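You operate a simulated robot arm through the tools that you are given. There is no shell and no other tool. Be economical: measure what you need, move in short steps, check, and stop when the job is done.

You run a simulated robot arm. Do the job below in one go: nothing can be reset, and whatever is moved stays where it is left.

TASK
Press the three rail pegs home, then oil the top of the rail.
Fine: dark cube on the pegs, then back; one pump stroke on the grey sponge, back in its tray after.
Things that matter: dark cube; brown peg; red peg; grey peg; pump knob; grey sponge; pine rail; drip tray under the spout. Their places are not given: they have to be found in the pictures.

The check looks at the end state, three seconds after you hand in, the way a careful person would. Anything else that was tipped, shoved, dropped, spilled or broken makes it a failure.

THE ROBOT
A 6-joint arm with a two-finger parallel gripper, fixed in place. Base frame: the origin is at the foot of the arm, x ahead of it, y to its left, z up; the work surface is at about z = 0. Lengths are in m, angles in degrees, forces in N, time in s.
With the tool pointing down near the work surface it reaches from about 0.14 to 0.58 m from the base axis. Its first joint turns from -66.0 to 66.0 degrees. Payload 2.1 kg.
Tool frame: the origin (TCP) lies between the finger pads and is the grasp point; the fingertips stand 0.03 m ahead of it; z points along the fingers, y is the line along which they close. The gripper opens to 0.094 m. The fingers are 0.028 m wide and 0.01 m thick; the gripper's body (0.05 by 0.096 m) begins 0.055 m behind the TCP.
Orientation is that of the tool frame in the base frame, as a unit quaternion [w, x, y, z]. With the fingers straight down and closing along the base's y, the tool's x points along the base's -x, its y along +y and its z along -z.

THE INTERFACE
- The arm moves only by the tool drive_tool. Its arguments are lists of equal length, an entry for each row: "delta_rot": the turn, a rotation vector about the tool's x, y, z in degrees, a list of three; "delta_pos": the shift along the tool's x, y, z in m, a list of three; "claw": the gripper command, from -1 (fully open) to 1 (shut), values between in proportion. In form: {"delta_rot": [[rx, ry, rz], ...], "delta_pos": [[x, y, z], ...], "claw": [claw, ...]}. A call has 1 to 20 rows; each row is the pose to reach, as a shift and turn from the pose commanded when the call began, along the tool's axes at that moment. Rows are played at 5 a second. More than 0.05 m and 8.6 degrees between two rows, or a gripper value outside its range, and nothing of the call is played. Where a pose cannot be reached the arm comes as near as it can. A force on the tool above 50 N (or 10 N above the force at the start of the call, whichever is more), or a blocked arm, ends the call early, and 0.2 s more pass. Each finger travels about 0.072 m/s and halts on what it meets, pressing with about 24 N; the grip force reading is that of the motor and also rises with nothing between the fingers. The clock runs only during rows and for 0.2 s after the last one: add rows that repeat a pose to give the fingers time. It gives the time, the measured TCP pose, the force on the tool (base axes), the opening and the grip force at its end, in the units of the frame above (readings bear some noise).
- Cameras (640 x 400 px; columns grow to the right, rows downward): "scene" is fixed at [0.0506, -0.3635, 0.4958]; the picture's right is [0.85, -0.53, 0.00], its down [-0.25, -0.40, -0.88] and it looks along [0.47, 0.74, -0.48] (base axes); focal length 309 px, centre (320, 200). "wrist" rides on the gripper at [-0.037, 0, -0.058] in the tool frame; the picture's right is [0.00, -1.00, 0.00], its down [0.97, 0.00, -0.24] and it looks along [0.24, 0.00, 0.97] (tool axes); focal length 218 px, centre (320, 200).
- snapshot(camera): a new picture of that camera. The clock stands still meanwhile.
- pixel_to_xyz(camera, pixels): for up to 12 pixels [column, row] of the newest picture of that camera ("zoom" is the newest enlarged one), the place [x, y, z] in the base frame of the surface seen there, good to about 0.002 m. The clock stands still meanwhile.
- close_up(camera, box): a new picture of the part [left, top, right, bottom] of that camera's present view, enlarged. The clock stands still meanwhile.
- hand_in(): hands the job in; it is judged then, once.

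Work in short steps. Measure before you move; look again where a grasp or a placing could have gone wrong, and mend it. You have 80 turns and 34 pictures in all, those below and enlarged ones among them. Open the gripper and draw the arm clear of the work before you hand the job in, unless the task says otherwise; then end with one line.

The tools are called after ">>>" as name(argument=value, ...) on one line, values as JSON. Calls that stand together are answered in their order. drive_tool: Moves the arm, as the interface text tells. Its arguments: {"type":"object","properties":{"delta_rot":{"type":"array"},"delta_pos":{"type":"array"},"claw":{"type":"array"}},"required":["delta_rot","delta_pos","claw"]} The other tools are called the same way: snapshot (camera) takes a picture; pixel_to_xyz (camera, pixels) gives the place of the surface under pixels of a picture; close_up (camera, box) takes an enlarged picture of a part of a camera's view; hand_in () hands the job in.

At the start:

```text
clock: 0.0
eef_pos: [0.3185, 0.067, 0.3016]
tcp_rot: [0.0, 0.0, 1.0, 0.001]
force: [-0.9, -0.2, 0.0]
width: 0.094
finger_force: 0.0
```

scene: 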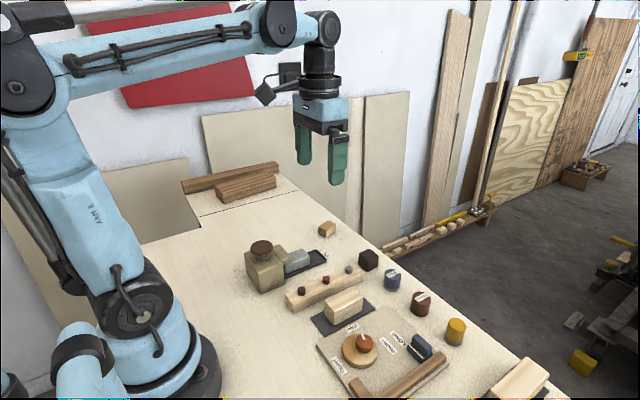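
wrist: 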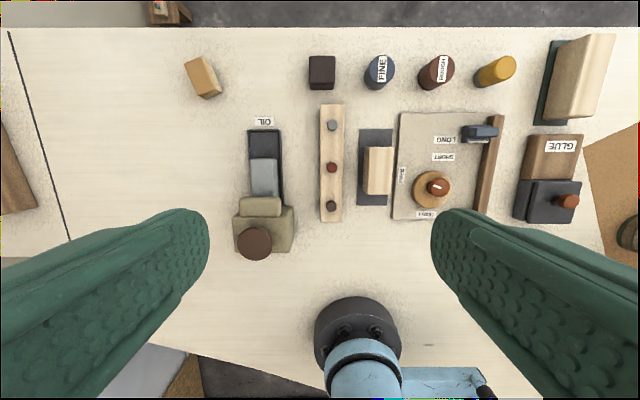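

The pictures show the rail with three pegs (wrist ~332,165), the dark cube (322,72), the pump (260,235) and a sponge in the OIL tray (264,178). I enlarge both views before measuring.

>>> close_up(camera="wrist", box=[180, 40, 420, 280])

>>> close_up(camera="scene", box=[230, 210, 400, 330])

```text
1.67 times, centred on (300, 160) of wrist
```

zoom: 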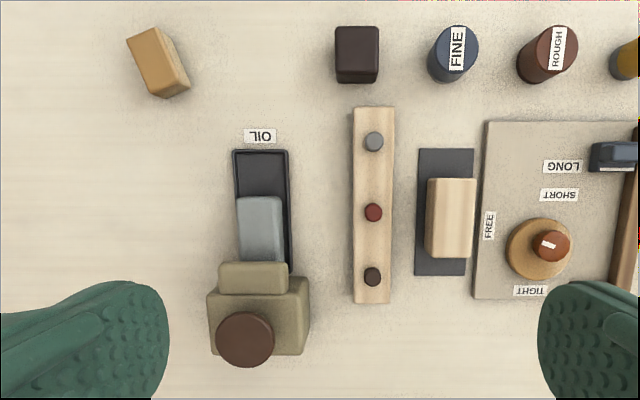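

```text
3.33 times, centred on (315, 270) of scene
```

zoom: 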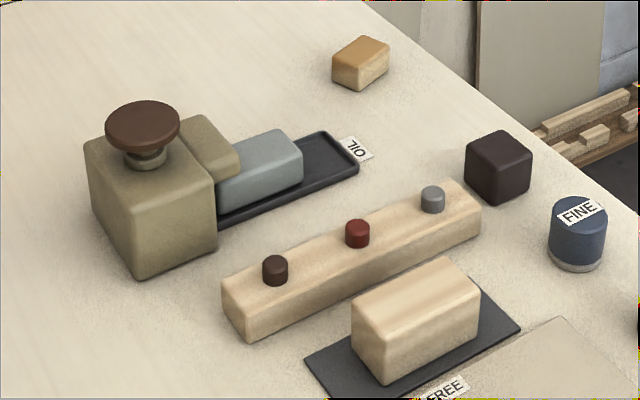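

In the enlarged scene view the sponge lies partly under the spout in its tray. I measure the key points in it.

>>> pixel_to_xyz(camera="zoom", pixels=[[498, 146], [275, 262], [357, 226], [432, 193], [143, 118], [262, 150], [298, 165], [240, 288], [470, 205], [316, 255], [208, 140], [345, 165]])

>>> pixel_to_xyz(camera="wrist", pixels=[[332, 126], [332, 167], [331, 206], [322, 66], [254, 243], [264, 175], [331, 106], [331, 220], [264, 140], [262, 205], [250, 135], [378, 170]])

```text
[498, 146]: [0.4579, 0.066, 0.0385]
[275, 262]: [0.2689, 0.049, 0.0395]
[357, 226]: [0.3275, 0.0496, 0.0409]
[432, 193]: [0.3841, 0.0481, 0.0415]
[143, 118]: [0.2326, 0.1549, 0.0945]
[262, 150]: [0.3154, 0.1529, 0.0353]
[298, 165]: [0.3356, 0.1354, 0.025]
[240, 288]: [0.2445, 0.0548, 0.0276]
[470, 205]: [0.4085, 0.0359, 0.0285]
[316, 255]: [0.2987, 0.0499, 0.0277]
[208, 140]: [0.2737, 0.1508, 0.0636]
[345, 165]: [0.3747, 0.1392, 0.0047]
```

```text
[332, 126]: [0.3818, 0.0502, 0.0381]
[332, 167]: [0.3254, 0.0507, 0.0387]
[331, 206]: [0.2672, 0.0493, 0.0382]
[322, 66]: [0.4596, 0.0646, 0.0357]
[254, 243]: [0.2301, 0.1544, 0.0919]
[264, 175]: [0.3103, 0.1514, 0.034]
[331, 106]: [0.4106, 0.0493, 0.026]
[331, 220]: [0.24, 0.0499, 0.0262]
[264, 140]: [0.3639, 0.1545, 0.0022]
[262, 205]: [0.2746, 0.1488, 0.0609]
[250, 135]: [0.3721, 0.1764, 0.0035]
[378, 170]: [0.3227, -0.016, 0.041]
```

The cube is near (0.459, 0.065) with its top at z≈0.037, and the pegs are at x≈0.268/0.326/0.383, y≈0.05. I move above the cube with the gripper partly open.

>>> drive_tool(delta_rot=[[0, 0, 0], [0, 0, 0], [0, 0, 0], [0, 0, 0], [0, 0, 0], [0, 0, 0], [0, 0, 0]], delta_pos=[[-0.028, 0, 0.03], [-0.056, -0.001, 0.06], [-0.084, -0.001, 0.09], [-0.112, -0.002, 0.12], [-0.14, -0.002, 0.15], [-0.1405, -0.002, 0.17], [-0.1405, -0.002, 0.17]], claw=[-0.9, -0.7, -0.5, -0.3, -0.28, -0.28, -0.28])

>>> snapshot(camera="wrist")

```text
clock: 1.6
eef_pos: [0.4593, 0.0648, 0.1316]
tcp_rot: [0.001, 0.0, 1.0, 0.0]
force: [-0.5, 0.3, -0.9]
width: 0.0601
finger_force: 0.1
```

```text
29 pictures are left
```

wrist: 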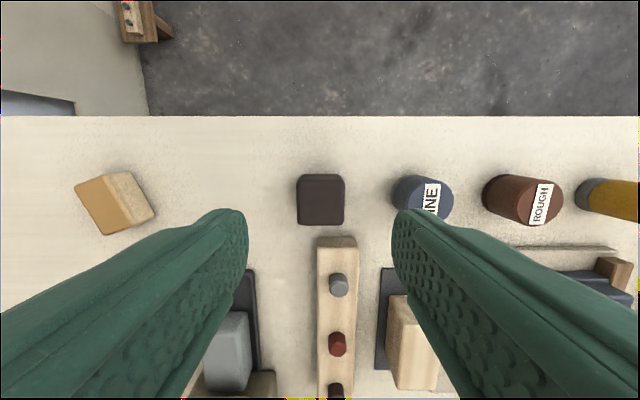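

The cube is now clear at (321,200), square to the axes. I measure its edges, the FINE block's near edge and the peg tops.

>>> pixel_to_xyz(camera="wrist", pixels=[[321, 200], [299, 202], [342, 202], [321, 178], [321, 220], [395, 190], [412, 180], [338, 279], [337, 339], [320, 243], [355, 243], [325, 310]])

```text
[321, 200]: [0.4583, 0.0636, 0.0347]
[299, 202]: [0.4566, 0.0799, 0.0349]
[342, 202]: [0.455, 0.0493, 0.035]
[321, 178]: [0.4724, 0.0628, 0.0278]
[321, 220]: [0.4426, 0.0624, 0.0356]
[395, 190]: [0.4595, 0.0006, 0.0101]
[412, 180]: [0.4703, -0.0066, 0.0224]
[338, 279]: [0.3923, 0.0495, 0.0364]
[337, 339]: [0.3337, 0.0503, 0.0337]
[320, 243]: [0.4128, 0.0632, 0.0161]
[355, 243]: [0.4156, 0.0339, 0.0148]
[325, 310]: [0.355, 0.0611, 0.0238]
```

The cube spans y 0.047–0.082 and x 0.440–0.474, with its top at ≈0.036. I lower so the tips reach z≈0.014, then close.

>>> drive_tool(delta_rot=[[0, 0, 0], [0, 0, 0], [0, 0, 0], [0, 0, 0], [0, 0, 0], [0, 0, 0], [0, 0, 0], [0, 0, 0]], delta_pos=[[0.002, 0, 0.03], [0.002, 0, 0.06], [0.002, 0, 0.08], [0.002, 0, 0.0876], [0.002, 0, 0.0876], [0.002, 0, 0.0876], [0.002, 0, 0.0876], [0.002, 0, 0.0876]], claw=[-0.28, -0.28, -0.28, -0.28, -0.28, 0.5, 1, 1])

```text
clock: 3.4
eef_pos: [0.4581, 0.0665, 0.0445]
tcp_rot: [0.0, 0.0, 1.0, 0.001]
force: [0.0, -0.2, -0.2]
width: 0.0351
finger_force: 23.8
```

The cube is gripped (width 0.035). I lift it 0.06 and carry it over the grey peg.

>>> drive_tool(delta_rot=[[0, 0, 0], [0, 0, 0], [0, 0, 0], [0, 0, 0], [0, 0, 0], [0, 0, 0]], delta_pos=[[0, 0, -0.03], [0, 0, -0.06], [0.025, -0.005, -0.06], [0.05, -0.01, -0.06], [0.0745, -0.015, -0.06], [0.0745, -0.015, -0.06]], claw=[1, 1, 1, 1, 1, 1])

>>> close_up(camera="scene", box=[230, 180, 400, 320])

```text
clock: 4.8
eef_pos: [0.3815, 0.052, 0.1041]
tcp_rot: [0.0, -0.001, 1.0, 0.001]
force: [0.2, -0.4, -0.5]
width: 0.035
finger_force: 24.1
```

```text
2.86 times, centred on (315, 250) of scene
```

zoom: 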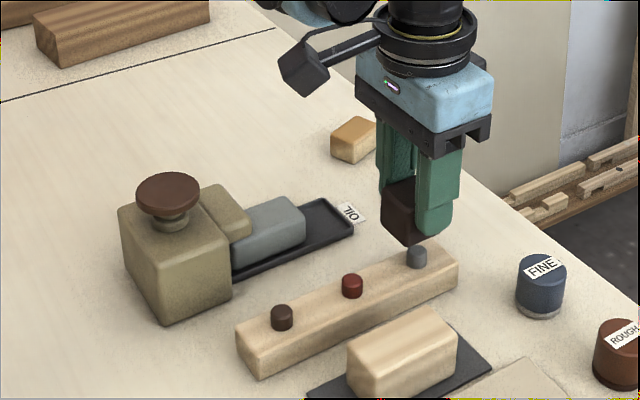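

The cube hangs straight over the grey peg, its bottom at about z=0.06. I press down slowly and watch the force.

>>> drive_tool(delta_rot=[[0, 0, 0], [0, 0, 0], [0, 0, 0], [0, 0, 0], [0, 0, 0], [0, 0, 0], [0, 0, 0], [0, 0, 0]], delta_pos=[[0, 0, 0.01], [0, 0, 0.017], [0, 0, 0.02], [0, 0, 0.023], [0, 0, 0.026], [0, 0, 0.029], [0, 0, 0.031], [0, 0, 0.033]], claw=[1, 1, 1, 1, 1, 1, 1, 1])

```text
clock: 6.6
eef_pos: [0.383, 0.0503, 0.0708]
tcp_rot: [0.0, 0.0, 1.0, 0.001]
force: [-1.6, 0.3, 4.3]
width: 0.0353
finger_force: 23.5
```

The TCP went down to 0.0708 with only 4.3 N on it. I press slightly further until it is firm, then raise and look.

>>> drive_tool(delta_rot=[[0, 0, 0], [0, 0, 0], [0, 0, 0]], delta_pos=[[0, 0, 0.001], [0, 0, 0.002], [0, 0, 0.002]], claw=[1, 1, 1])

```text
clock: 7.4
eef_pos: [0.3833, 0.0508, 0.0706]
tcp_rot: [0.0, 0.0, 1.0, 0.001]
force: [-3.4, 0.5, 20.8]
width: 0.035
finger_force: 23.7
```

The force rose to 20.8 N with no more travel, so the cube is against the rail. I raise and look.

>>> drive_tool(delta_rot=[[0, 0, 0], [0, 0, 0], [0, 0, 0], [0, 0, 0], [0, 0, 0]], delta_pos=[[0, 0, -0.015], [0, 0, -0.033], [0.03, 0, -0.033], [0.057, 0, -0.033], [0.057, 0, -0.033]], claw=[1, 1, 1, 1, 1])

>>> close_up(camera="scene", box=[270, 210, 390, 310])

```text
clock: 8.6
eef_pos: [0.3247, 0.0533, 0.1017]
tcp_rot: [-0.001, 0.0, 1.0, 0.0]
force: [0.3, 0.1, -0.6]
width: 0.0351
finger_force: 23.8
```

```text
4.00 times, centred on (330, 260) of scene
```

zoom: 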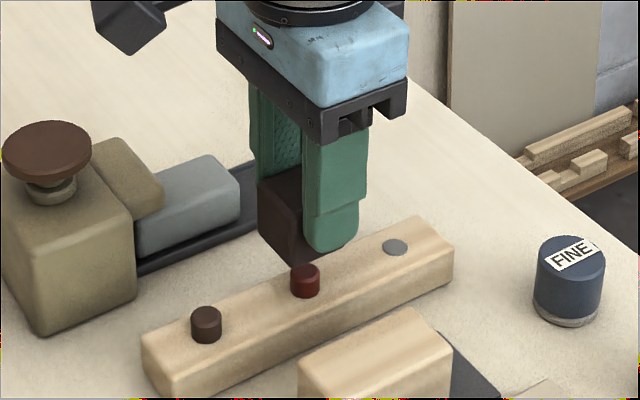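

The grey peg is flush. I do the same on the red peg (TCP x≈0.326).

>>> drive_tool(delta_rot=[[0, 0, 0], [0, 0, 0], [0, 0, 0], [0, 0, 0], [0, 0, 0], [0, 0, 0], [0, 0, 0], [0, 0, 0], [0, 0, 0], [0, 0, 0]], delta_pos=[[0, 0, 0.01], [0, 0, 0.015], [0, 0, 0.018], [0, 0, 0.021], [0, 0, 0.024], [0, 0, 0.027], [0, 0, 0.029], [0, 0, 0.031], [0, 0, 0.033], [0, 0, 0.033]], claw=[1, 1, 1, 1, 1, 1, 1, 1, 1, 1])

```text
clock: 10.8
eef_pos: [0.3265, 0.051, 0.0697]
tcp_rot: [0.001, 0.0, 1.0, 0.001]
force: [1.1, 0.0, 22.3]
width: 0.0348
finger_force: 23.9
```

Again about 22 N at the same depth, so I raise, shift to x≈0.268 and press the brown peg.

>>> drive_tool(delta_rot=[[0, 0, 0], [0, 0, 0], [0, 0, 0], [0, 0, 0], [0, 0, 0], [0, 0, 0], [0, 0, 0], [0, 0, 0], [0, 0, 0], [0, 0, 0], [0, 0, 0], [0, 0, 0], [0, 0, 0], [0, 0, 0], [0, 0, 0]], delta_pos=[[0, 0, -0.015], [0, 0, -0.033], [0.03, 0, -0.033], [0.058, 0, -0.033], [0.058, 0, -0.033], [0.058, 0, -0.023], [0.058, 0, -0.018], [0.058, 0, -0.015], [0.058, 0, -0.012], [0.058, 0, -0.009], [0.058, 0, -0.006], [0.058, 0, -0.004], [0.058, 0, -0.002], [0.058, 0, 0], [0.058, 0, 0]], claw=[1, 1, 1, 1, 1, 1, 1, 1, 1, 1, 1, 1, 1, 1, 1])

>>> drive_tool(delta_rot=[[0, 0, 0], [0, 0, 0], [0, 0, 0], [0, 0, 0], [0, 0, 0], [0, 0, 0], [0, 0, 0], [0, 0, 0]], delta_pos=[[0, 0, -0.015], [0, 0, -0.035], [-0.04, 0.003, -0.035], [-0.08, 0.006, -0.035], [-0.12, 0.009, -0.035], [-0.16, 0.012, -0.035], [-0.1895, 0.015, -0.035], [-0.1895, 0.015, -0.035]], claw=[1, 1, 1, 1, 1, 1, 1, 1])

>>> close_up(camera="scene", box=[260, 200, 400, 320])

```text
clock: 14.0
eef_pos: [0.2687, 0.0502, 0.0695]
tcp_rot: [0.0, 0.0, 1.0, 0.001]
force: [-0.8, 1.4, 16.6]
width: 0.0352
finger_force: 23.5
```

```text
clock: 15.8
eef_pos: [0.4582, 0.0653, 0.1051]
tcp_rot: [0.0, 0.0, 1.0, 0.001]
force: [0.7, 0.7, -0.1]
width: 0.0351
finger_force: 23.8
```

```text
3.33 times, centred on (330, 260) of scene
```

zoom: 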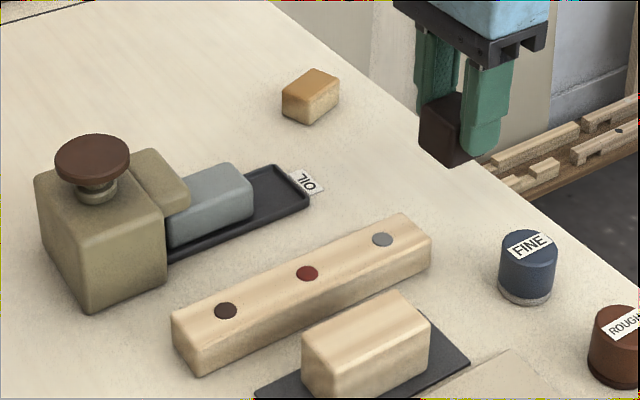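

All three pegs are flush. I lower the cube onto its old spot, gently, before opening.

>>> drive_tool(delta_rot=[[0, 0, 0], [0, 0, 0], [0, 0, 0], [0, 0, 0], [0, 0, 0], [0, 0, 0]], delta_pos=[[0, 0, 0.025], [0, 0, 0.045], [0, 0, 0.055], [0, 0, 0.058], [0, 0, 0.06], [0, 0, 0.06]], claw=[1, 1, 1, 1, 1, 1])

```text
clock: 17.2
eef_pos: [0.4574, 0.0658, 0.0462]
tcp_rot: [0.0, 0.0, 1.0, 0.001]
force: [0.0, 0.0, -0.5]
width: 0.0354
finger_force: 24.3
```

There is no contact force yet, so I creep down another 2 mm.

>>> drive_tool(delta_rot=[[0, 0, 0], [0, 0, 0], [0, 0, 0], [0, 0, 0]], delta_pos=[[0, 0, 0.0005], [0, 0, 0.001], [0, 0, 0.0015], [0, 0, 0.0015]], claw=[1, 1, 1, 1])

```text
clock: 18.2
eef_pos: [0.4578, 0.0658, 0.0432]
tcp_rot: [0.0, 0.0, 1.0, 0.001]
force: [-1.5, -0.2, 13.0]
width: 0.035
finger_force: 23.7
```

Contact is at 13 N, so the cube is on the table. I open to 0.06 and rise.

>>> drive_tool(delta_rot=[[0, 0, 0], [0, 0, 0], [0, 0, 0], [0, 0, 0], [0, 0, 0], [0, 0, 0], [0, 0, 0], [0, 0, 0]], delta_pos=[[0, 0, -0.0012], [0, 0, -0.0012], [0, 0, -0.0012], [0, 0, -0.02], [0, 0, -0.05], [0, 0, -0.09], [0, 0, -0.13], [0, 0, -0.13]], claw=[0.1, -0.28, -0.28, -0.28, -0.28, -0.28, -0.28, -0.28])

```text
clock: 20.0
eef_pos: [0.4557, 0.0654, 0.1753]
tcp_rot: [0.0, 0.0, 1.0, 0.001]
force: [-0.1, 0.0, -0.6]
width: 0.0601
finger_force: 0.0
```

The cube is released. I move up over the pump area for a wrist look, closing the fingers on the way.

>>> drive_tool(delta_rot=[[0, 0, 0], [0, 0, 0], [0, 0, 0], [0, 0, 0], [0, 0, 0], [0, 0, 0], [0, 0, 0]], delta_pos=[[0.03, 0.017, -0.01], [0.06, 0.034, -0.02], [0.09, 0.051, -0.03], [0.12, 0.068, -0.04], [0.15, 0.085, -0.045], [0.156, 0.087, -0.045], [0.156, 0.087, -0.045]], claw=[-0.28, 0, 0.3, 0.6, 1, 1, 1])

>>> snapshot(camera="wrist")

>>> close_up(camera="scene", box=[235, 225, 335, 305])

```text
clock: 21.6
eef_pos: [0.3013, 0.1527, 0.2188]
tcp_rot: [0.0, 0.0, 1.0, 0.001]
force: [-0.7, -0.3, 0.5]
width: 0.0001
finger_force: 23.5
```

```text
25 pictures are left
```

wrist: 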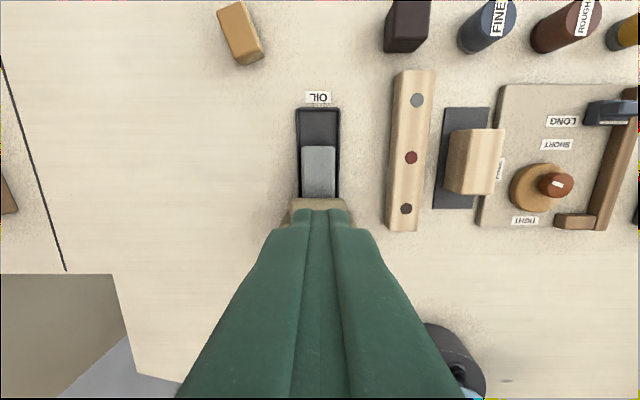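

```text
5.00 times, centred on (285, 265) of scene
```

zoom: 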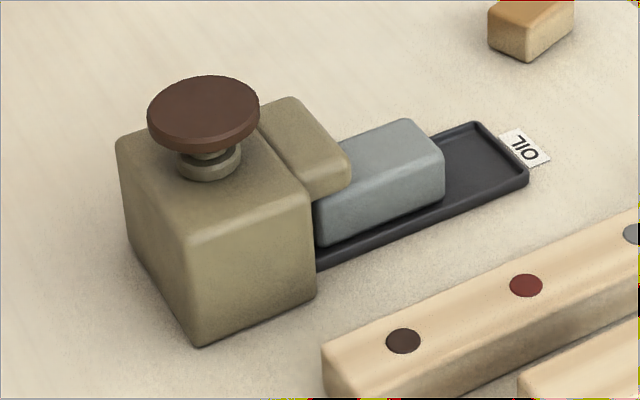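

The sponge reaches under the spout. I measure the knob disc, the spout, the sponge and the tray edges.

>>> pixel_to_xyz(camera="zoom", pixels=[[152, 108], [255, 112], [205, 78], [202, 140], [203, 110], [345, 160], [320, 205], [405, 123], [440, 158], [385, 150], [475, 125], [525, 180]])

>>> pixel_to_xyz(camera="wrist", pixels=[[318, 149], [303, 172], [334, 172], [318, 195], [318, 202], [318, 125], [297, 130], [340, 130], [318, 108], [300, 190], [338, 195], [318, 165]])

```text
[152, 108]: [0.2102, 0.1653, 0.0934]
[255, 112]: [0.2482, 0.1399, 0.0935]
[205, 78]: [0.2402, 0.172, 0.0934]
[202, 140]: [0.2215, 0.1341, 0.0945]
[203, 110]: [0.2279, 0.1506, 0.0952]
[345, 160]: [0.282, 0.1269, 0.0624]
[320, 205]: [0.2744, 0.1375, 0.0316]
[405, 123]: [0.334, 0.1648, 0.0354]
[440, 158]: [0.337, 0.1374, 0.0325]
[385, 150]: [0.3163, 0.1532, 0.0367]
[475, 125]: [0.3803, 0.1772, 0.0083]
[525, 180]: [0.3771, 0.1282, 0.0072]
```

```text
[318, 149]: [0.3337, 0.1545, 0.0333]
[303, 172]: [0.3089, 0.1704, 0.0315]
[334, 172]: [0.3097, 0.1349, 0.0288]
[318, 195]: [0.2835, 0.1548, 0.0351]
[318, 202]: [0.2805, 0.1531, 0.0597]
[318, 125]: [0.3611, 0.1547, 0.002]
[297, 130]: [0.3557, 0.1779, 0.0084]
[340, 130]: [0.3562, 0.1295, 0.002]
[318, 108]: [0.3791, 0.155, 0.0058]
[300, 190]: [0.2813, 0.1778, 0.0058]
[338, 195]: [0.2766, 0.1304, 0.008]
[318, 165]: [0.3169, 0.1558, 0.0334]
```

The knob centre is ≈(0.230, 0.153), top z≈0.094, so the closed fingers touch it at TCP z≈0.124. I move above it and then press slowly in one stroke.

>>> drive_tool(delta_rot=[[0, 0, 0], [0, 0, 0], [0, 0, 0], [0, 0, 0], [0, 0, 0], [0, 0, 0]], delta_pos=[[0.03, 0, 0.01], [0.06, 0, 0.03], [0.071, 0, 0.05], [0.071, 0, 0.07], [0.071, 0, 0.08], [0.071, 0, 0.08]], claw=[1, 1, 1, 1, 1, 1])

>>> close_up(camera="scene", box=[235, 205, 335, 305])

```text
clock: 23.0
eef_pos: [0.2301, 0.152, 0.1363]
tcp_rot: [0.0, 0.0, 1.0, 0.001]
force: [-0.7, -0.3, 0.2]
width: 0.0
finger_force: 23.7
```

```text
4.00 times, centred on (285, 255) of scene
```

zoom: 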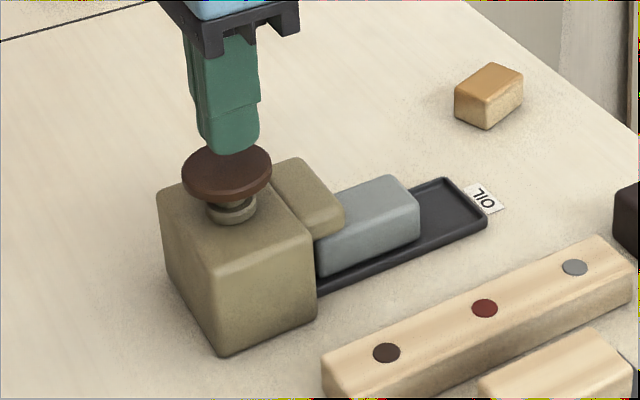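

The fingers are centred just above the knob. I press in small steps.

>>> drive_tool(delta_rot=[[0, 0, 0], [0, 0, 0], [0, 0, 0], [0, 0, 0], [0, 0, 0], [0, 0, 0], [0, 0, 0], [0, 0, 0], [0, 0, 0], [0, 0, 0]], delta_pos=[[0, 0, 0.006], [0, 0, 0.011], [0, 0, 0.013], [0, 0, 0.015], [0, 0, 0.017], [0, 0, 0.019], [0, 0, 0.021], [0, 0, 0.023], [0, 0, 0.025], [0, 0, 0.025]], claw=[1, 1, 1, 1, 1, 1, 1, 1, 1, 1])

```text
clock: 25.2
eef_pos: [0.231, 0.1524, 0.1132]
tcp_rot: [0.001, 0.0, 1.0, 0.001]
force: [-0.2, 0.8, 5.4]
width: 0.0
finger_force: 23.4
```

The knob has gone down about 11 mm at 5 N and is not at its stop yet. I continue the same stroke.

>>> drive_tool(delta_rot=[[0, 0, 0], [0, 0, 0], [0, 0, 0], [0, 0, 0], [0, 0, 0]], delta_pos=[[0, 0, 0.0015], [0, 0, 0.003], [0, 0, 0.0045], [0, 0, 0.0055], [0, 0, 0.0055]], claw=[1, 1, 1, 1, 1])

>>> close_up(camera="scene", box=[235, 205, 335, 305])

```text
clock: 26.4
eef_pos: [0.2312, 0.1524, 0.1084]
tcp_rot: [0.0, 0.0, 1.0, 0.001]
force: [2.3, 0.1, 31.1]
width: 0.0001
finger_force: 24.0
```

```text
4.00 times, centred on (285, 255) of scene
```

zoom: 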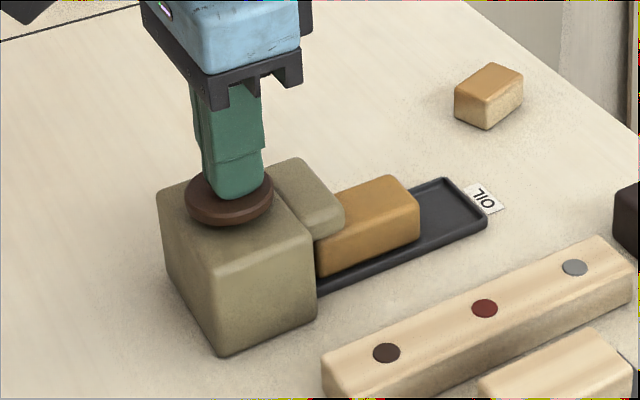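

The sponge has turned amber (oiled) and the knob is at its stop at 31 N. I release the knob straight up and go over the sponge's free end (x≈0.318, y≈0.153), opening to 0.06.

>>> drive_tool(delta_rot=[[0, 0, 0], [0, 0, 0], [0, 0, 0], [0, 0, 0], [0, 0, 0], [0, 0, 0], [0, 0, 0], [0, 0, 0]], delta_pos=[[0, 0, -0.01], [0, 0, -0.03], [0, 0, -0.06], [-0.03, 0, -0.06], [-0.06, 0, -0.06], [-0.087, 0, -0.05], [-0.087, 0, -0.03], [-0.087, 0, -0.03]], claw=[1, 1, 1, 0.5, 0, -0.28, -0.28, -0.28])

>>> snapshot(camera="wrist")

>>> snapshot(camera="scene")

```text
clock: 28.2
eef_pos: [0.3168, 0.1533, 0.1368]
tcp_rot: [0.001, 0.0, 1.0, 0.001]
force: [-0.6, -0.4, -0.4]
width: 0.0601
finger_force: 0.0
```

```text
21 pictures are left
```

wrist: 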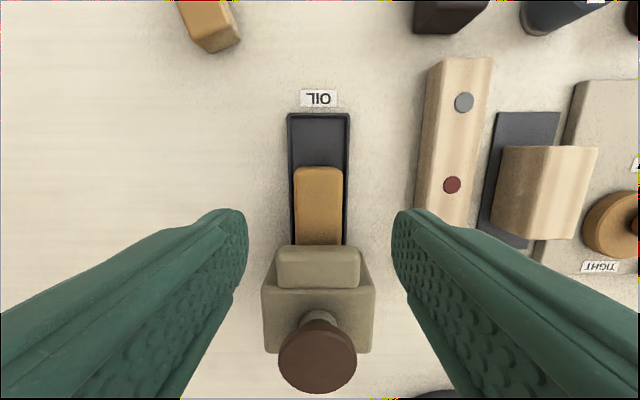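

```text
20 pictures are left
```

scene: 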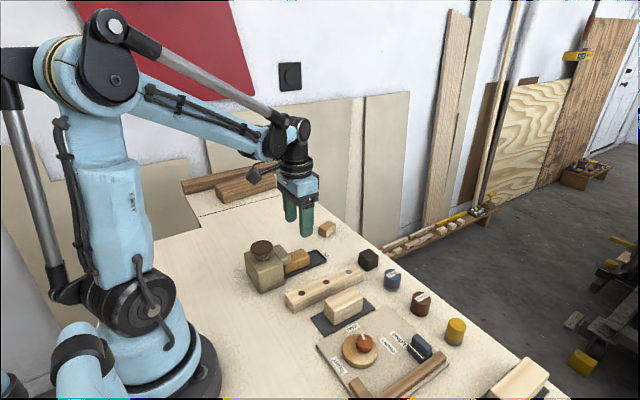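

The knob is back up and the sponge is centred between the fingers (318,205). I lower to TCP z≈0.044 and close on it.

>>> drive_tool(delta_rot=[[0, 0, 0], [0, 0, 0], [0, 0, 0], [0, 0, 0], [0, 0, 0], [0, 0, 0], [0, 0, 0], [0, 0, 0]], delta_pos=[[0, 0, 0.03], [0, 0, 0.06], [0, 0, 0.082], [0, 0, 0.0925], [0, 0, 0.0925], [0, 0, 0.0925], [0, 0, 0.0925], [0, 0, 0.0925]], claw=[-0.28, -0.28, -0.28, -0.28, -0.28, 0.4, 1, 1])

```text
clock: 30.0
eef_pos: [0.3173, 0.1542, 0.0446]
tcp_rot: [0.0, 0.0, 1.0, 0.001]
force: [1.3, 0.6, 0.7]
width: 0.037
finger_force: 23.9
```

The sponge is gripped at 0.037 wide. I ease it up 1 mm and slide it 0.03 m outwards along the tray to clear the spout, then look.

>>> drive_tool(delta_rot=[[0, 0, 0], [0, 0, 0], [0, 0, 0], [0, 0, 0], [0, 0, 0], [0, 0, 0]], delta_pos=[[0, 0, -0.001], [-0.008, 0, -0.001], [-0.016, 0, -0.001], [-0.024, 0, -0.001], [-0.03, 0, -0.001], [-0.03, 0, -0.001]], claw=[1, 1, 1, 1, 1, 1])

>>> close_up(camera="scene", box=[235, 205, 335, 305])

```text
clock: 31.4
eef_pos: [0.3475, 0.1518, 0.0458]
tcp_rot: [0.0, 0.0, 1.0, 0.001]
force: [-1.6, 0.4, -0.1]
width: 0.0367
finger_force: 23.8
```

```text
4.00 times, centred on (285, 255) of scene
```

zoom: 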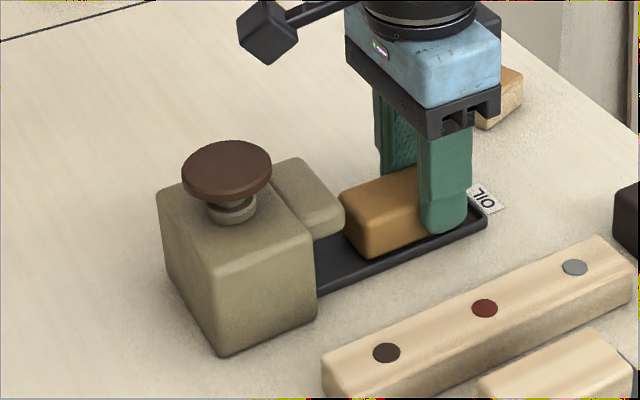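

The sponge's back end now shows past the spout (345,200 to 365,255). I measure that end and the spout's front.

>>> pixel_to_xyz(camera="zoom", pixels=[[352, 210], [364, 250], [360, 225], [340, 215], [325, 235], [390, 185], [320, 270]])

```text
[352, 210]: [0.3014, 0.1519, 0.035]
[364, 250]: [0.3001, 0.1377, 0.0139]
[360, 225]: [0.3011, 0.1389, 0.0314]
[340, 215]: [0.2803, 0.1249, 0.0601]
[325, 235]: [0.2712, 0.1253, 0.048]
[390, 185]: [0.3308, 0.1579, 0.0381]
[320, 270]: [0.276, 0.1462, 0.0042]
```

The sponge now spans x 0.299–0.367, clear of the spout (0.284). I lift it 0.06 and carry it over the middle of the rail.

>>> drive_tool(delta_rot=[[0, 0, 0], [0, 0, 0], [0, 0, 0], [0, 0, 0], [0, 0, 0], [0, 0, 0], [0, 0, 0]], delta_pos=[[0, 0, -0.02], [0, 0, -0.045], [0, 0, -0.06], [0, -0.035, -0.06], [0, -0.07, -0.06], [0, -0.103, -0.06], [0, -0.103, -0.06]], claw=[1, 1, 1, 1, 1, 1, 1])

>>> close_up(camera="scene", box=[235, 185, 385, 315])

```text
clock: 33.0
eef_pos: [0.3473, 0.0483, 0.1049]
tcp_rot: [0.0, 0.0, 1.0, 0.0]
force: [-0.4, 0.1, -0.2]
width: 0.0369
finger_force: 23.9
```

```text
3.08 times, centred on (310, 250) of scene
```

zoom: 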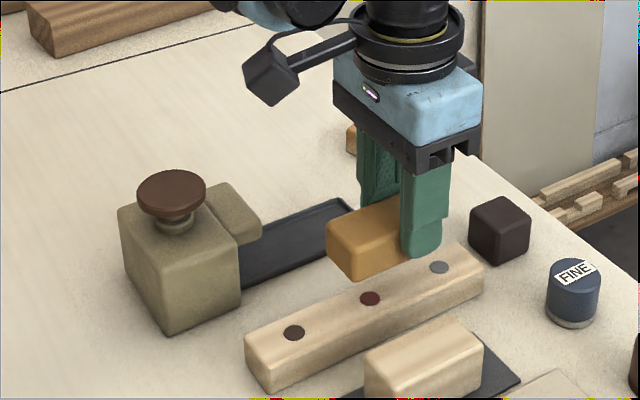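

The sponge is level above the rail, about 0.035 up. I lower until it touches lightly.

>>> drive_tool(delta_rot=[[0, 0, 0], [0, 0, 0], [0, 0, 0], [0, 0, 0], [0, 0, 0], [0, 0, 0]], delta_pos=[[0, 0.0005, 0.02], [0, 0.0005, 0.031], [0, 0.0005, 0.034], [0, 0.0005, 0.036], [0, 0.0005, 0.0375], [0, 0.0005, 0.0375]], claw=[1, 1, 1, 1, 1, 1])

```text
clock: 34.4
eef_pos: [0.3463, 0.0508, 0.069]
tcp_rot: [-0.001, 0.0, 1.0, 0.001]
force: [0.2, 0.3, -1.3]
width: 0.037
finger_force: 23.6
```

There is no clear contact yet at z=0.069, so I creep down in 0.5 mm steps.

>>> drive_tool(delta_rot=[[0, 0, 0], [0, 0, 0], [0, 0, 0]], delta_pos=[[0, 0, 0.0005], [0, 0, 0.001], [0, 0, 0.001]], claw=[1, 1, 1])

```text
clock: 35.2
eef_pos: [0.348, 0.0498, 0.0674]
tcp_rot: [0.0, 0.001, 1.0, 0.001]
force: [-0.9, 0.5, -0.2]
width: 0.0367
finger_force: 24.3
```

>>> drive_tool(delta_rot=[[0, 0, 0], [0, 0, 0], [0, 0, 0]], delta_pos=[[0, 0, 0.0005], [0, 0, 0.001], [0, 0, 0.001]], claw=[1, 1, 1])

```text
clock: 36.0
eef_pos: [0.3478, 0.0507, 0.0661]
tcp_rot: [0.0, 0.0, 1.0, 0.001]
force: [-0.6, -0.2, 8.8]
width: 0.0368
finger_force: 23.6
```

Contact has come at 8.8 N (z≈0.066). I ease off 0.4 mm and wipe slowly towards the grey-peg end, stopping to check the force and the rail.

>>> drive_tool(delta_rot=[[0, 0, 0], [0, 0, 0], [0, 0, 0], [0, 0, 0], [0, 0, 0], [0, 0, 0]], delta_pos=[[0, 0, -0.0004], [-0.01, 0, -0.0004], [-0.02, 0, -0.0004], [-0.03, 0, -0.0004], [-0.04, 0, -0.0004], [-0.05, 0, -0.0004]], claw=[1, 1, 1, 1, 1, 1])

>>> close_up(camera="scene", box=[235, 185, 385, 315])

```text
clock: 37.4
eef_pos: [0.3973, 0.0506, 0.0678]
tcp_rot: [0.0, 0.0, 1.0, 0.001]
force: [-0.3, 0.1, -1.4]
width: 0.0368
finger_force: 24.1
```

```text
3.08 times, centred on (310, 250) of scene
```

zoom: 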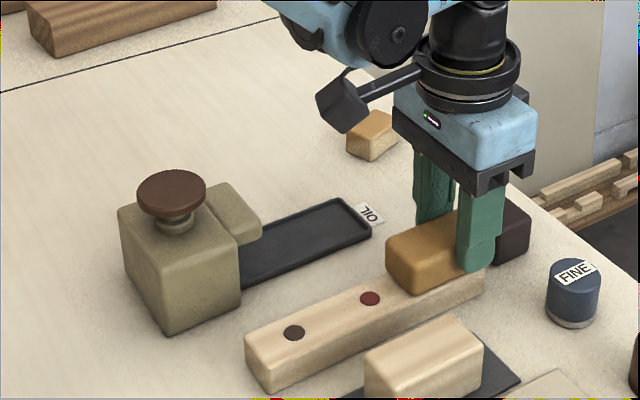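

The force fell to about zero here, so contact was lost, and the rail hasn't moved. I press down 1.2 mm again and wipe back over the length with fuller contact.

>>> drive_tool(delta_rot=[[0, 0, 0], [0, 0, 0], [0, 0, 0]], delta_pos=[[0, 0, 0.0006], [0, 0, 0.0012], [0, 0, 0.0012]], claw=[1, 1, 1])

```text
clock: 38.2
eef_pos: [0.3971, 0.0499, 0.0663]
tcp_rot: [-0.001, 0.0, 1.0, 0.001]
force: [-0.3, -1.5, 18.9]
width: 0.037
finger_force: 24.3
```

It reads 18.9 N, quite stiff. I ease 0.4 mm and wipe slowly towards the brown-peg end.

>>> drive_tool(delta_rot=[[0, 0, 0], [0, 0, 0], [0, 0, 0], [0, 0, 0], [0, 0, 0], [0, 0, 0], [0, 0, 0]], delta_pos=[[0, 0, -0.0004], [0.01, 0, -0.0004], [0.02, 0, -0.0004], [0.03, 0, -0.0004], [0.04, 0, -0.0004], [0.05, 0, -0.0004], [0.05, 0, -0.0004]], claw=[1, 1, 1, 1, 1, 1, 1])

>>> close_up(camera="scene", box=[235, 185, 385, 315])

```text
clock: 39.8
eef_pos: [0.3465, 0.0511, 0.0673]
tcp_rot: [0.001, 0.0, 1.0, 0.002]
force: [8.5, -0.6, 19.5]
width: 0.0365
finger_force: 23.7
```

```text
3.08 times, centred on (310, 250) of scene
```

zoom: 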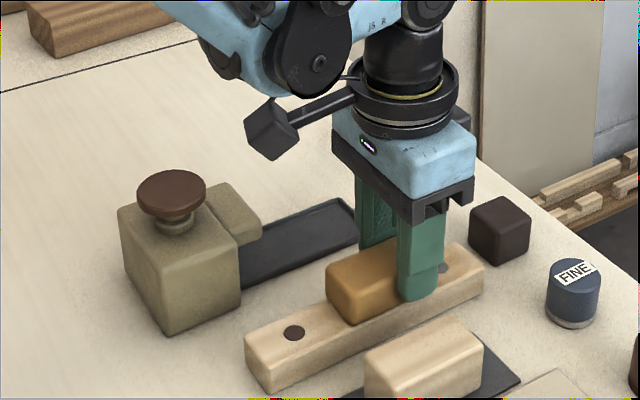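

The rail is still in place and the friction force of 8.5 N shows real wiping at 19.5 N. I ease 0.2 mm and go on to the brown-peg end.

>>> drive_tool(delta_rot=[[0, 0, 0], [0, 0, 0], [0, 0, 0], [0, 0, 0], [0, 0, 0], [0, 0, 0], [0, 0, 0], [0, 0, 0]], delta_pos=[[0.005, 0, -0.0002], [0.015, 0, -0.0002], [0.025, 0, -0.0002], [0.035, 0, -0.0002], [0.045, 0, -0.0002], [0.055, 0, -0.0002], [0.063, 0, -0.0002], [0.063, 0, -0.0002]], claw=[1, 1, 1, 1, 1, 1, 1, 1])

>>> close_up(camera="scene", box=[235, 185, 385, 315])

```text
clock: 41.6
eef_pos: [0.2842, 0.0502, 0.0664]
tcp_rot: [0.0, 0.0, 1.0, 0.0]
force: [1.1, -0.4, 2.7]
width: 0.0368
finger_force: 24.2
```

```text
3.08 times, centred on (310, 250) of scene
```

zoom: 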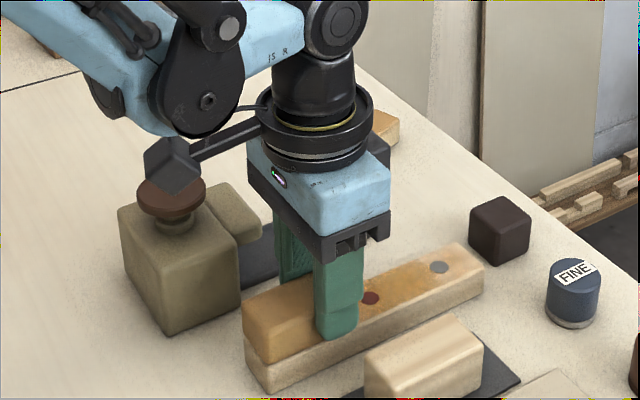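

The rail top is turning amber where wiped, still patchy. A black box on the wrist shows near the knob (172,165), so I measure how close it is before more wiping here.

>>> pixel_to_xyz(camera="zoom", pixels=[[172, 165], [172, 188], [172, 200], [420, 260], [470, 262]])

```text
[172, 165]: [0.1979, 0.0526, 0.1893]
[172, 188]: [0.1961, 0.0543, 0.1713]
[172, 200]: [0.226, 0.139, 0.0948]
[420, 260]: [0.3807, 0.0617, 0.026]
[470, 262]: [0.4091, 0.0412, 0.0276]
```

The box is well above and clear of the pump (z≈0.17, y≈0.053). I press 0.5 mm more and wipe back towards the grey-peg end.

>>> drive_tool(delta_rot=[[0, 0, 0], [0, 0, 0], [0, 0, 0], [0, 0, 0], [0, 0, 0], [0, 0, 0], [0, 0, 0], [0, 0, 0], [0, 0, 0], [0, 0, 0], [0, 0, 0], [0, 0, 0], [0, 0, 0], [0, 0, 0]], delta_pos=[[0, 0, 0.0003], [0, 0, 0.0006], [-0.01, 0, 0.0006], [-0.02, 0, 0.0006], [-0.03, 0, 0.0006], [-0.04, 0, 0.0006], [-0.05, 0, 0.0006], [-0.06, 0, 0.0006], [-0.07, 0, 0.0006], [-0.08, 0, 0.0006], [-0.09, 0, 0.0006], [-0.1, 0, 0.0006], [-0.113, 0, 0.0006], [-0.113, 0, 0.0006]], claw=[1, 1, 1, 1, 1, 1, 1, 1, 1, 1, 1, 1, 1, 1])

>>> close_up(camera="scene", box=[235, 185, 385, 315])

```text
clock: 44.6
eef_pos: [0.3975, 0.0508, 0.0655]
tcp_rot: [0.001, -0.001, 1.0, 0.0]
force: [-0.5, 0.1, 0.7]
width: 0.0367
finger_force: 24.4
```

```text
3.08 times, centred on (310, 250) of scene
```

zoom: 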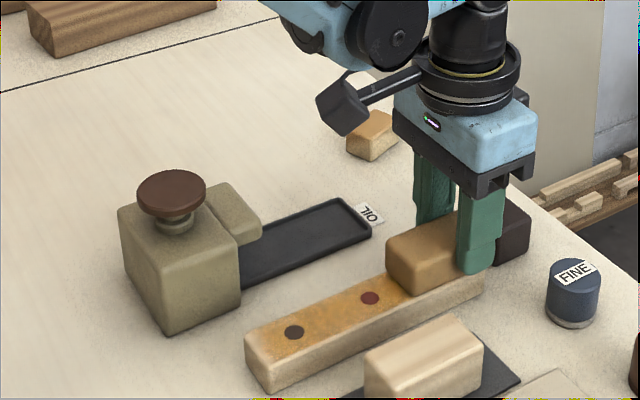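

The middle and brown end are now amber. I press 0.6 mm more at this grey end and wipe once more the full length, going a bit further past the brown end.

>>> drive_tool(delta_rot=[[0, 0, 0], [0, 0, 0], [0, 0, 0], [0, 0, 0], [0, 0, 0], [0, 0, 0], [0, 0, 0], [0, 0, 0], [0, 0, 0], [0, 0, 0], [0, 0, 0], [0, 0, 0], [0, 0, 0], [0, 0, 0], [0, 0, 0], [0, 0, 0]], delta_pos=[[0, 0, 0.0003], [0, 0, 0.0006], [-0.005, 0, 0.0006], [0.005, 0, 0.0005], [0.015, 0, 0.0004], [0.025, 0, 0.0003], [0.035, 0, 0.0002], [0.045, 0, 0.0001], [0.055, 0, 0.0], [0.065, 0, 0.0], [0.075, 0, 0.0], [0.085, 0, 0.0], [0.095, 0, 0.0], [0.105, 0, 0.0], [0.118, 0, 0.0], [0.118, 0, 0.0]], claw=[1, 1, 1, 1, 1, 1, 1, 1, 1, 1, 1, 1, 1, 1, 1, 1])

>>> close_up(camera="scene", box=[235, 185, 385, 315])

```text
clock: 48.0
eef_pos: [0.2788, 0.0499, 0.0656]
tcp_rot: [0.001, 0.0, 1.0, 0.001]
force: [1.0, 0.1, 1.3]
width: 0.0365
finger_force: 24.1
```

```text
3.08 times, centred on (310, 250) of scene
```

zoom: 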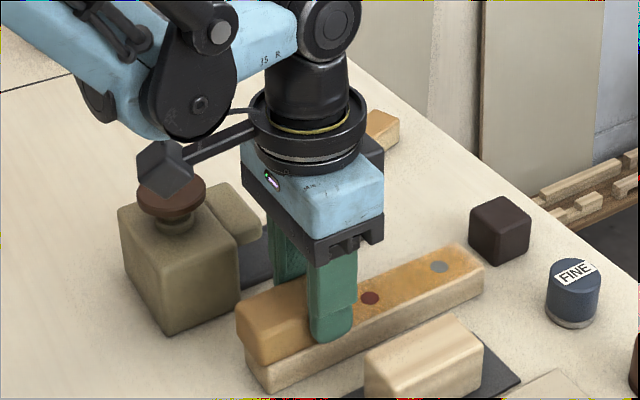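

The grey half looks evenly amber. I press once more briefly at this end, then lift and carry the sponge back over the tray to view the whole rail.

>>> drive_tool(delta_rot=[[0, 0, 0], [0, 0, 0], [0, 0, 0], [0, 0, 0], [0, 0, 0], [0, 0, 0], [0, 0, 0], [0, 0, 0], [0, 0, 0], [0, 0, 0], [0, 0, 0], [0, 0, 0]], delta_pos=[[0, 0, 0.0006], [-0.01, 0, 0.0006], [-0.02, 0, 0.0006], [-0.01, 0, 0.0006], [0.001, 0, 0.0006], [0, 0, -0.02], [0, 0, -0.04], [-0.035, 0, -0.045], [-0.0695, 0, -0.045], [-0.0695, 0.035, -0.045], [-0.0695, 0.07, -0.045], [-0.0695, 0.1025, -0.045]], claw=[1, 1, 1, 1, 1, 1, 1, 1, 1, 1, 1, 1])

>>> close_up(camera="scene", box=[235, 195, 375, 315])

>>> snapshot(camera="wrist")

```text
clock: 50.6
eef_pos: [0.3489, 0.1524, 0.111]
tcp_rot: [0.0, 0.0, 1.0, 0.001]
force: [0.2, -0.2, -0.2]
width: 0.037
finger_force: 23.9
```

```text
3.33 times, centred on (305, 255) of scene
```

zoom: 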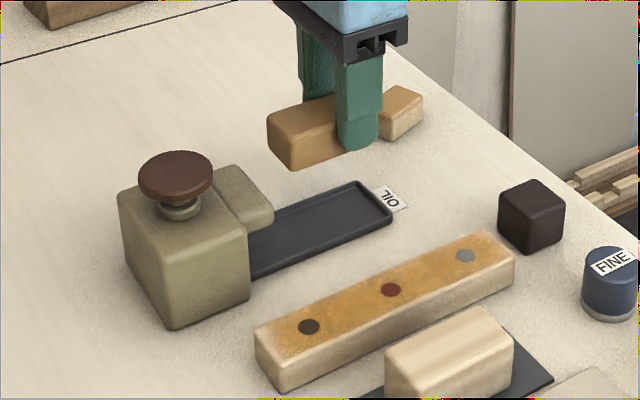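

```text
11 pictures are left
```

wrist: 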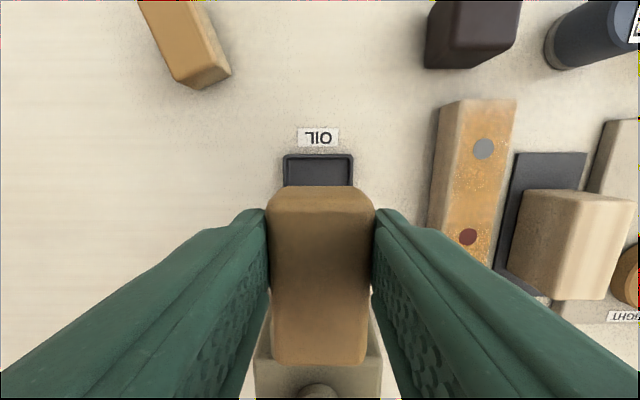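

The rail is mostly amber. I enlarge it to judge the coverage near the ends and edges.

>>> close_up(camera="scene", box=[285, 260, 355, 315])

```text
7.27 times, centred on (320, 288) of scene
```

zoom: 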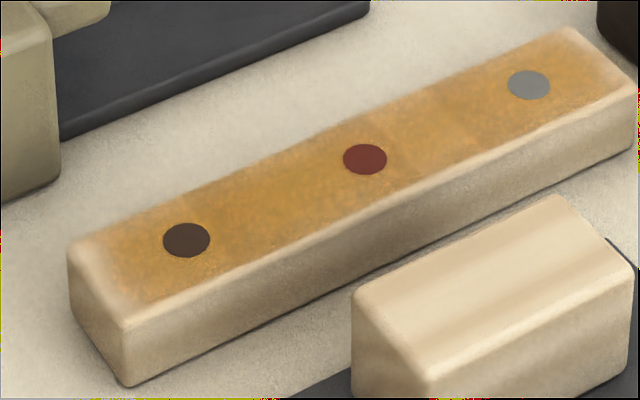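

Coverage is good except at the brown-peg end (100,270), a thin strip on the near edge and the last bit at the grey end. I go back for one more pass shifted 3 mm towards the near edge, with the fingers directly over the ends.

>>> drive_tool(delta_rot=[[0, 0, 0], [0, 0, 0], [0, 0, 0], [0, 0, 0], [0, 0, 0], [0, 0, 0], [0, 0, 0], [0, 0, 0]], delta_pos=[[0, -0.035, 0], [0, -0.07, 0], [0, -0.1055, 0], [0.03, -0.1055, 0.01], [0.06, -0.1055, 0.03], [0.06, -0.1055, 0.042], [0.06, -0.1055, 0.0454], [0.06, -0.1055, 0.0454]], claw=[1, 1, 1, 1, 1, 1, 1, 1])

```text
clock: 52.4
eef_pos: [0.2892, 0.0474, 0.0643]
tcp_rot: [0.0, 0.0, 1.0, 0.001]
force: [-2.2, -0.4, 13.5]
width: 0.0366
finger_force: 24.2
```

Contact is 13.5 N. I wipe to the brown end (TCP x≈0.252) and back a few times.

>>> drive_tool(delta_rot=[[0, 0, 0], [0, 0, 0], [0, 0, 0], [0, 0, 0], [0, 0, 0], [0, 0, 0], [0, 0, 0], [0, 0, 0], [0, 0, 0], [0, 0, 0], [0, 0, 0], [0, 0, 0]], delta_pos=[[0.01, 0, 0], [0.02, 0, 0], [0.03, 0, 0], [0.037, 0, 0], [0.03, 0.003, 0], [0.02, 0.003, 0], [0.03, 0.003, 0], [0.037, 0.003, 0], [0.025, 0.003, 0], [0.015, 0, 0], [0.005, 0, 0], [0, 0, 0]], claw=[1, 1, 1, 1, 1, 1, 1, 1, 1, 1, 1, 1])

>>> drive_tool(delta_rot=[[0, 0, 0], [0, 0, 0], [0, 0, 0], [0, 0, 0], [0, 0, 0], [0, 0, 0], [0, 0, 0], [0, 0, 0], [0, 0, 0], [0, 0, 0], [0, 0, 0], [0, 0, 0], [0, 0, 0], [0, 0, 0], [0, 0, 0], [0, 0, 0], [0, 0, 0]], delta_pos=[[-0.01, 0, 0], [-0.02, 0, 0], [-0.03, 0, 0], [-0.04, 0, 0], [-0.05, 0, 0], [-0.06, 0, 0], [-0.07, 0, 0], [-0.08, 0, 0], [-0.09, 0, 0], [-0.1, 0, 0], [-0.11, 0, 0.0002], [-0.115, 0, 0.0004], [-0.105, 0.003, 0.0004], [-0.095, 0.003, 0.0004], [-0.105, 0.003, 0.0004], [-0.115, 0.003, 0.0004], [-0.115, 0.003, 0.0004]], claw=[1, 1, 1, 1, 1, 1, 1, 1, 1, 1, 1, 1, 1, 1, 1, 1, 1])

```text
clock: 55.0
eef_pos: [0.2888, 0.0479, 0.0639]
tcp_rot: [0.0, 0.0, 1.0, 0.001]
force: [-1.7, -0.1, 4.9]
width: 0.0368
finger_force: 24.1
```

```text
clock: 58.6
eef_pos: [0.4044, 0.0514, 0.065]
tcp_rot: [0.0, -0.001, 1.0, 0.0]
force: [-0.5, 0.2, 0.6]
width: 0.0368
finger_force: 24.2
```

The force at the grey end is small (0.6 N), so I press 0.7 mm more, rub there, then lift and go back over the tray to look.

>>> drive_tool(delta_rot=[[0, 0, 0], [0, 0, 0], [0, 0, 0], [0, 0, 0], [0, 0, 0], [0, 0, 0], [0, 0, 0], [0, 0, 0], [0, 0, 0], [0, 0, 0], [0, 0, 0], [0, 0, 0], [0, 0, 0], [0, 0, 0], [0, 0, 0]], delta_pos=[[0, 0, 0.0004], [0, 0, 0.0007], [0.01, -0.003, 0.0007], [0.02, -0.003, 0.0007], [0.01, -0.003, 0.0007], [0, -0.003, 0.0007], [0.01, 0, 0.0007], [0.01, 0, -0.015], [0.01, 0, -0.04], [0.03, 0, -0.045], [0.0565, 0, -0.045], [0.0565, 0.035, -0.045], [0.0565, 0.07, -0.045], [0.0565, 0.1025, -0.045], [0.0565, 0.1025, -0.045]], claw=[1, 1, 1, 1, 1, 1, 1, 1, 1, 1, 1, 1, 1, 1, 1])

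>>> close_up(camera="scene", box=[285, 260, 355, 315])

```text
clock: 61.8
eef_pos: [0.3483, 0.1533, 0.11]
tcp_rot: [0.0, 0.0, 1.0, 0.001]
force: [-0.1, -0.2, 0.2]
width: 0.0369
finger_force: 24.1
```

```text
7.27 times, centred on (320, 288) of scene
```

zoom: 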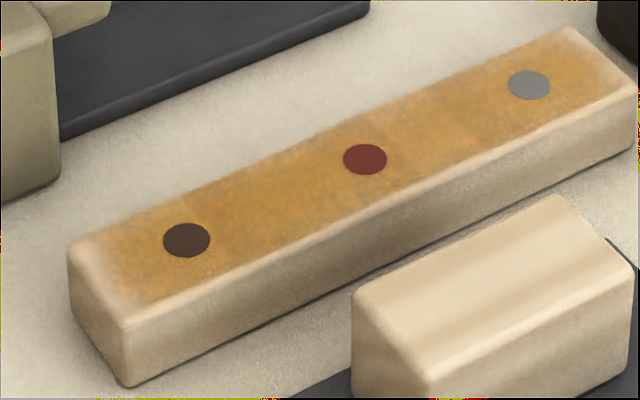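

The picture is unchanged from before, so the whole top is coated and the pale rim is just the rounded edges. I lower the sponge into the tray at the pulled-out position.

>>> drive_tool(delta_rot=[[0, 0, 0], [0, 0, 0], [0, 0, 0], [0, 0, 0], [0, 0, 0], [0, 0, 0], [0, 0, 0]], delta_pos=[[0, 0, 0.02], [0, 0, 0.04], [0, 0, 0.055], [0, 0, 0.061], [0, 0, 0.063], [0, 0, 0.0645], [0, 0, 0.0645]], claw=[1, 1, 1, 1, 1, 1, 1])

>>> close_up(camera="scene", box=[235, 205, 335, 305])

```text
clock: 63.4
eef_pos: [0.3483, 0.1529, 0.0455]
tcp_rot: [0.0, 0.001, 1.0, 0.001]
force: [0.6, -0.3, -0.3]
width: 0.0369
finger_force: 23.7
```

```text
4.00 times, centred on (285, 255) of scene
```

zoom: 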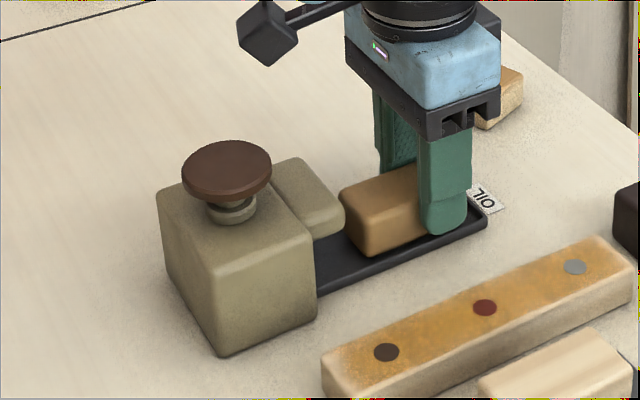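

The sponge sits just above the tray floor without contact. I slide it back 0.03 to its old place under the spout at this height.

>>> drive_tool(delta_rot=[[0, 0, 0], [0, 0, 0], [0, 0, 0], [0, 0, 0], [0, 0, 0]], delta_pos=[[0.008, 0, 0], [0.016, 0, 0], [0.024, 0, 0], [0.03, 0, 0], [0.03, 0, 0]], claw=[1, 1, 1, 1, 1])

>>> drive_tool(delta_rot=[[0, 0, 0], [0, 0, 0], [0, 0, 0]], delta_pos=[[0, 0, 0.0007], [0, 0, 0.0014], [0, 0, 0.0014]], claw=[1, 1, 1])

```text
clock: 64.6
eef_pos: [0.3174, 0.1538, 0.045]
tcp_rot: [0.001, 0.0, 1.0, 0.001]
force: [-0.7, 0.5, -0.1]
width: 0.0368
finger_force: 24.3
```

```text
clock: 65.4
eef_pos: [0.3185, 0.1528, 0.0439]
tcp_rot: [0.0, 0.0, 1.0, 0.0]
force: [0.3, 0.0, 1.0]
width: 0.0367
finger_force: 23.9
```

It slid back freely and is barely touching. I creep down 1.2 mm more to find the floor.

>>> drive_tool(delta_rot=[[0, 0, 0], [0, 0, 0], [0, 0, 0]], delta_pos=[[0, 0, 0.0006], [0, 0, 0.0012], [0, 0, 0.0012]], claw=[1, 1, 1])

```text
clock: 66.2
eef_pos: [0.3181, 0.1549, 0.0426]
tcp_rot: [0.0, 0.0, 1.0, 0.001]
force: [0.5, -0.2, -0.3]
width: 0.0368
finger_force: 23.1
```

There is still no contact, with the tips at z≈0.0126. I creep 1 mm more, well above the tray wall at 0.008.

>>> drive_tool(delta_rot=[[0, 0, 0], [0, 0, 0], [0, 0, 0]], delta_pos=[[0, 0, 0.0005], [0, 0, 0.001], [0, 0, 0.001]], claw=[1, 1, 1])

```text
clock: 67.0
eef_pos: [0.3171, 0.1525, 0.0424]
tcp_rot: [0.0, 0.0, 1.0, 0.001]
force: [-0.2, 0.8, 12.5]
width: 0.0366
finger_force: 23.9
```

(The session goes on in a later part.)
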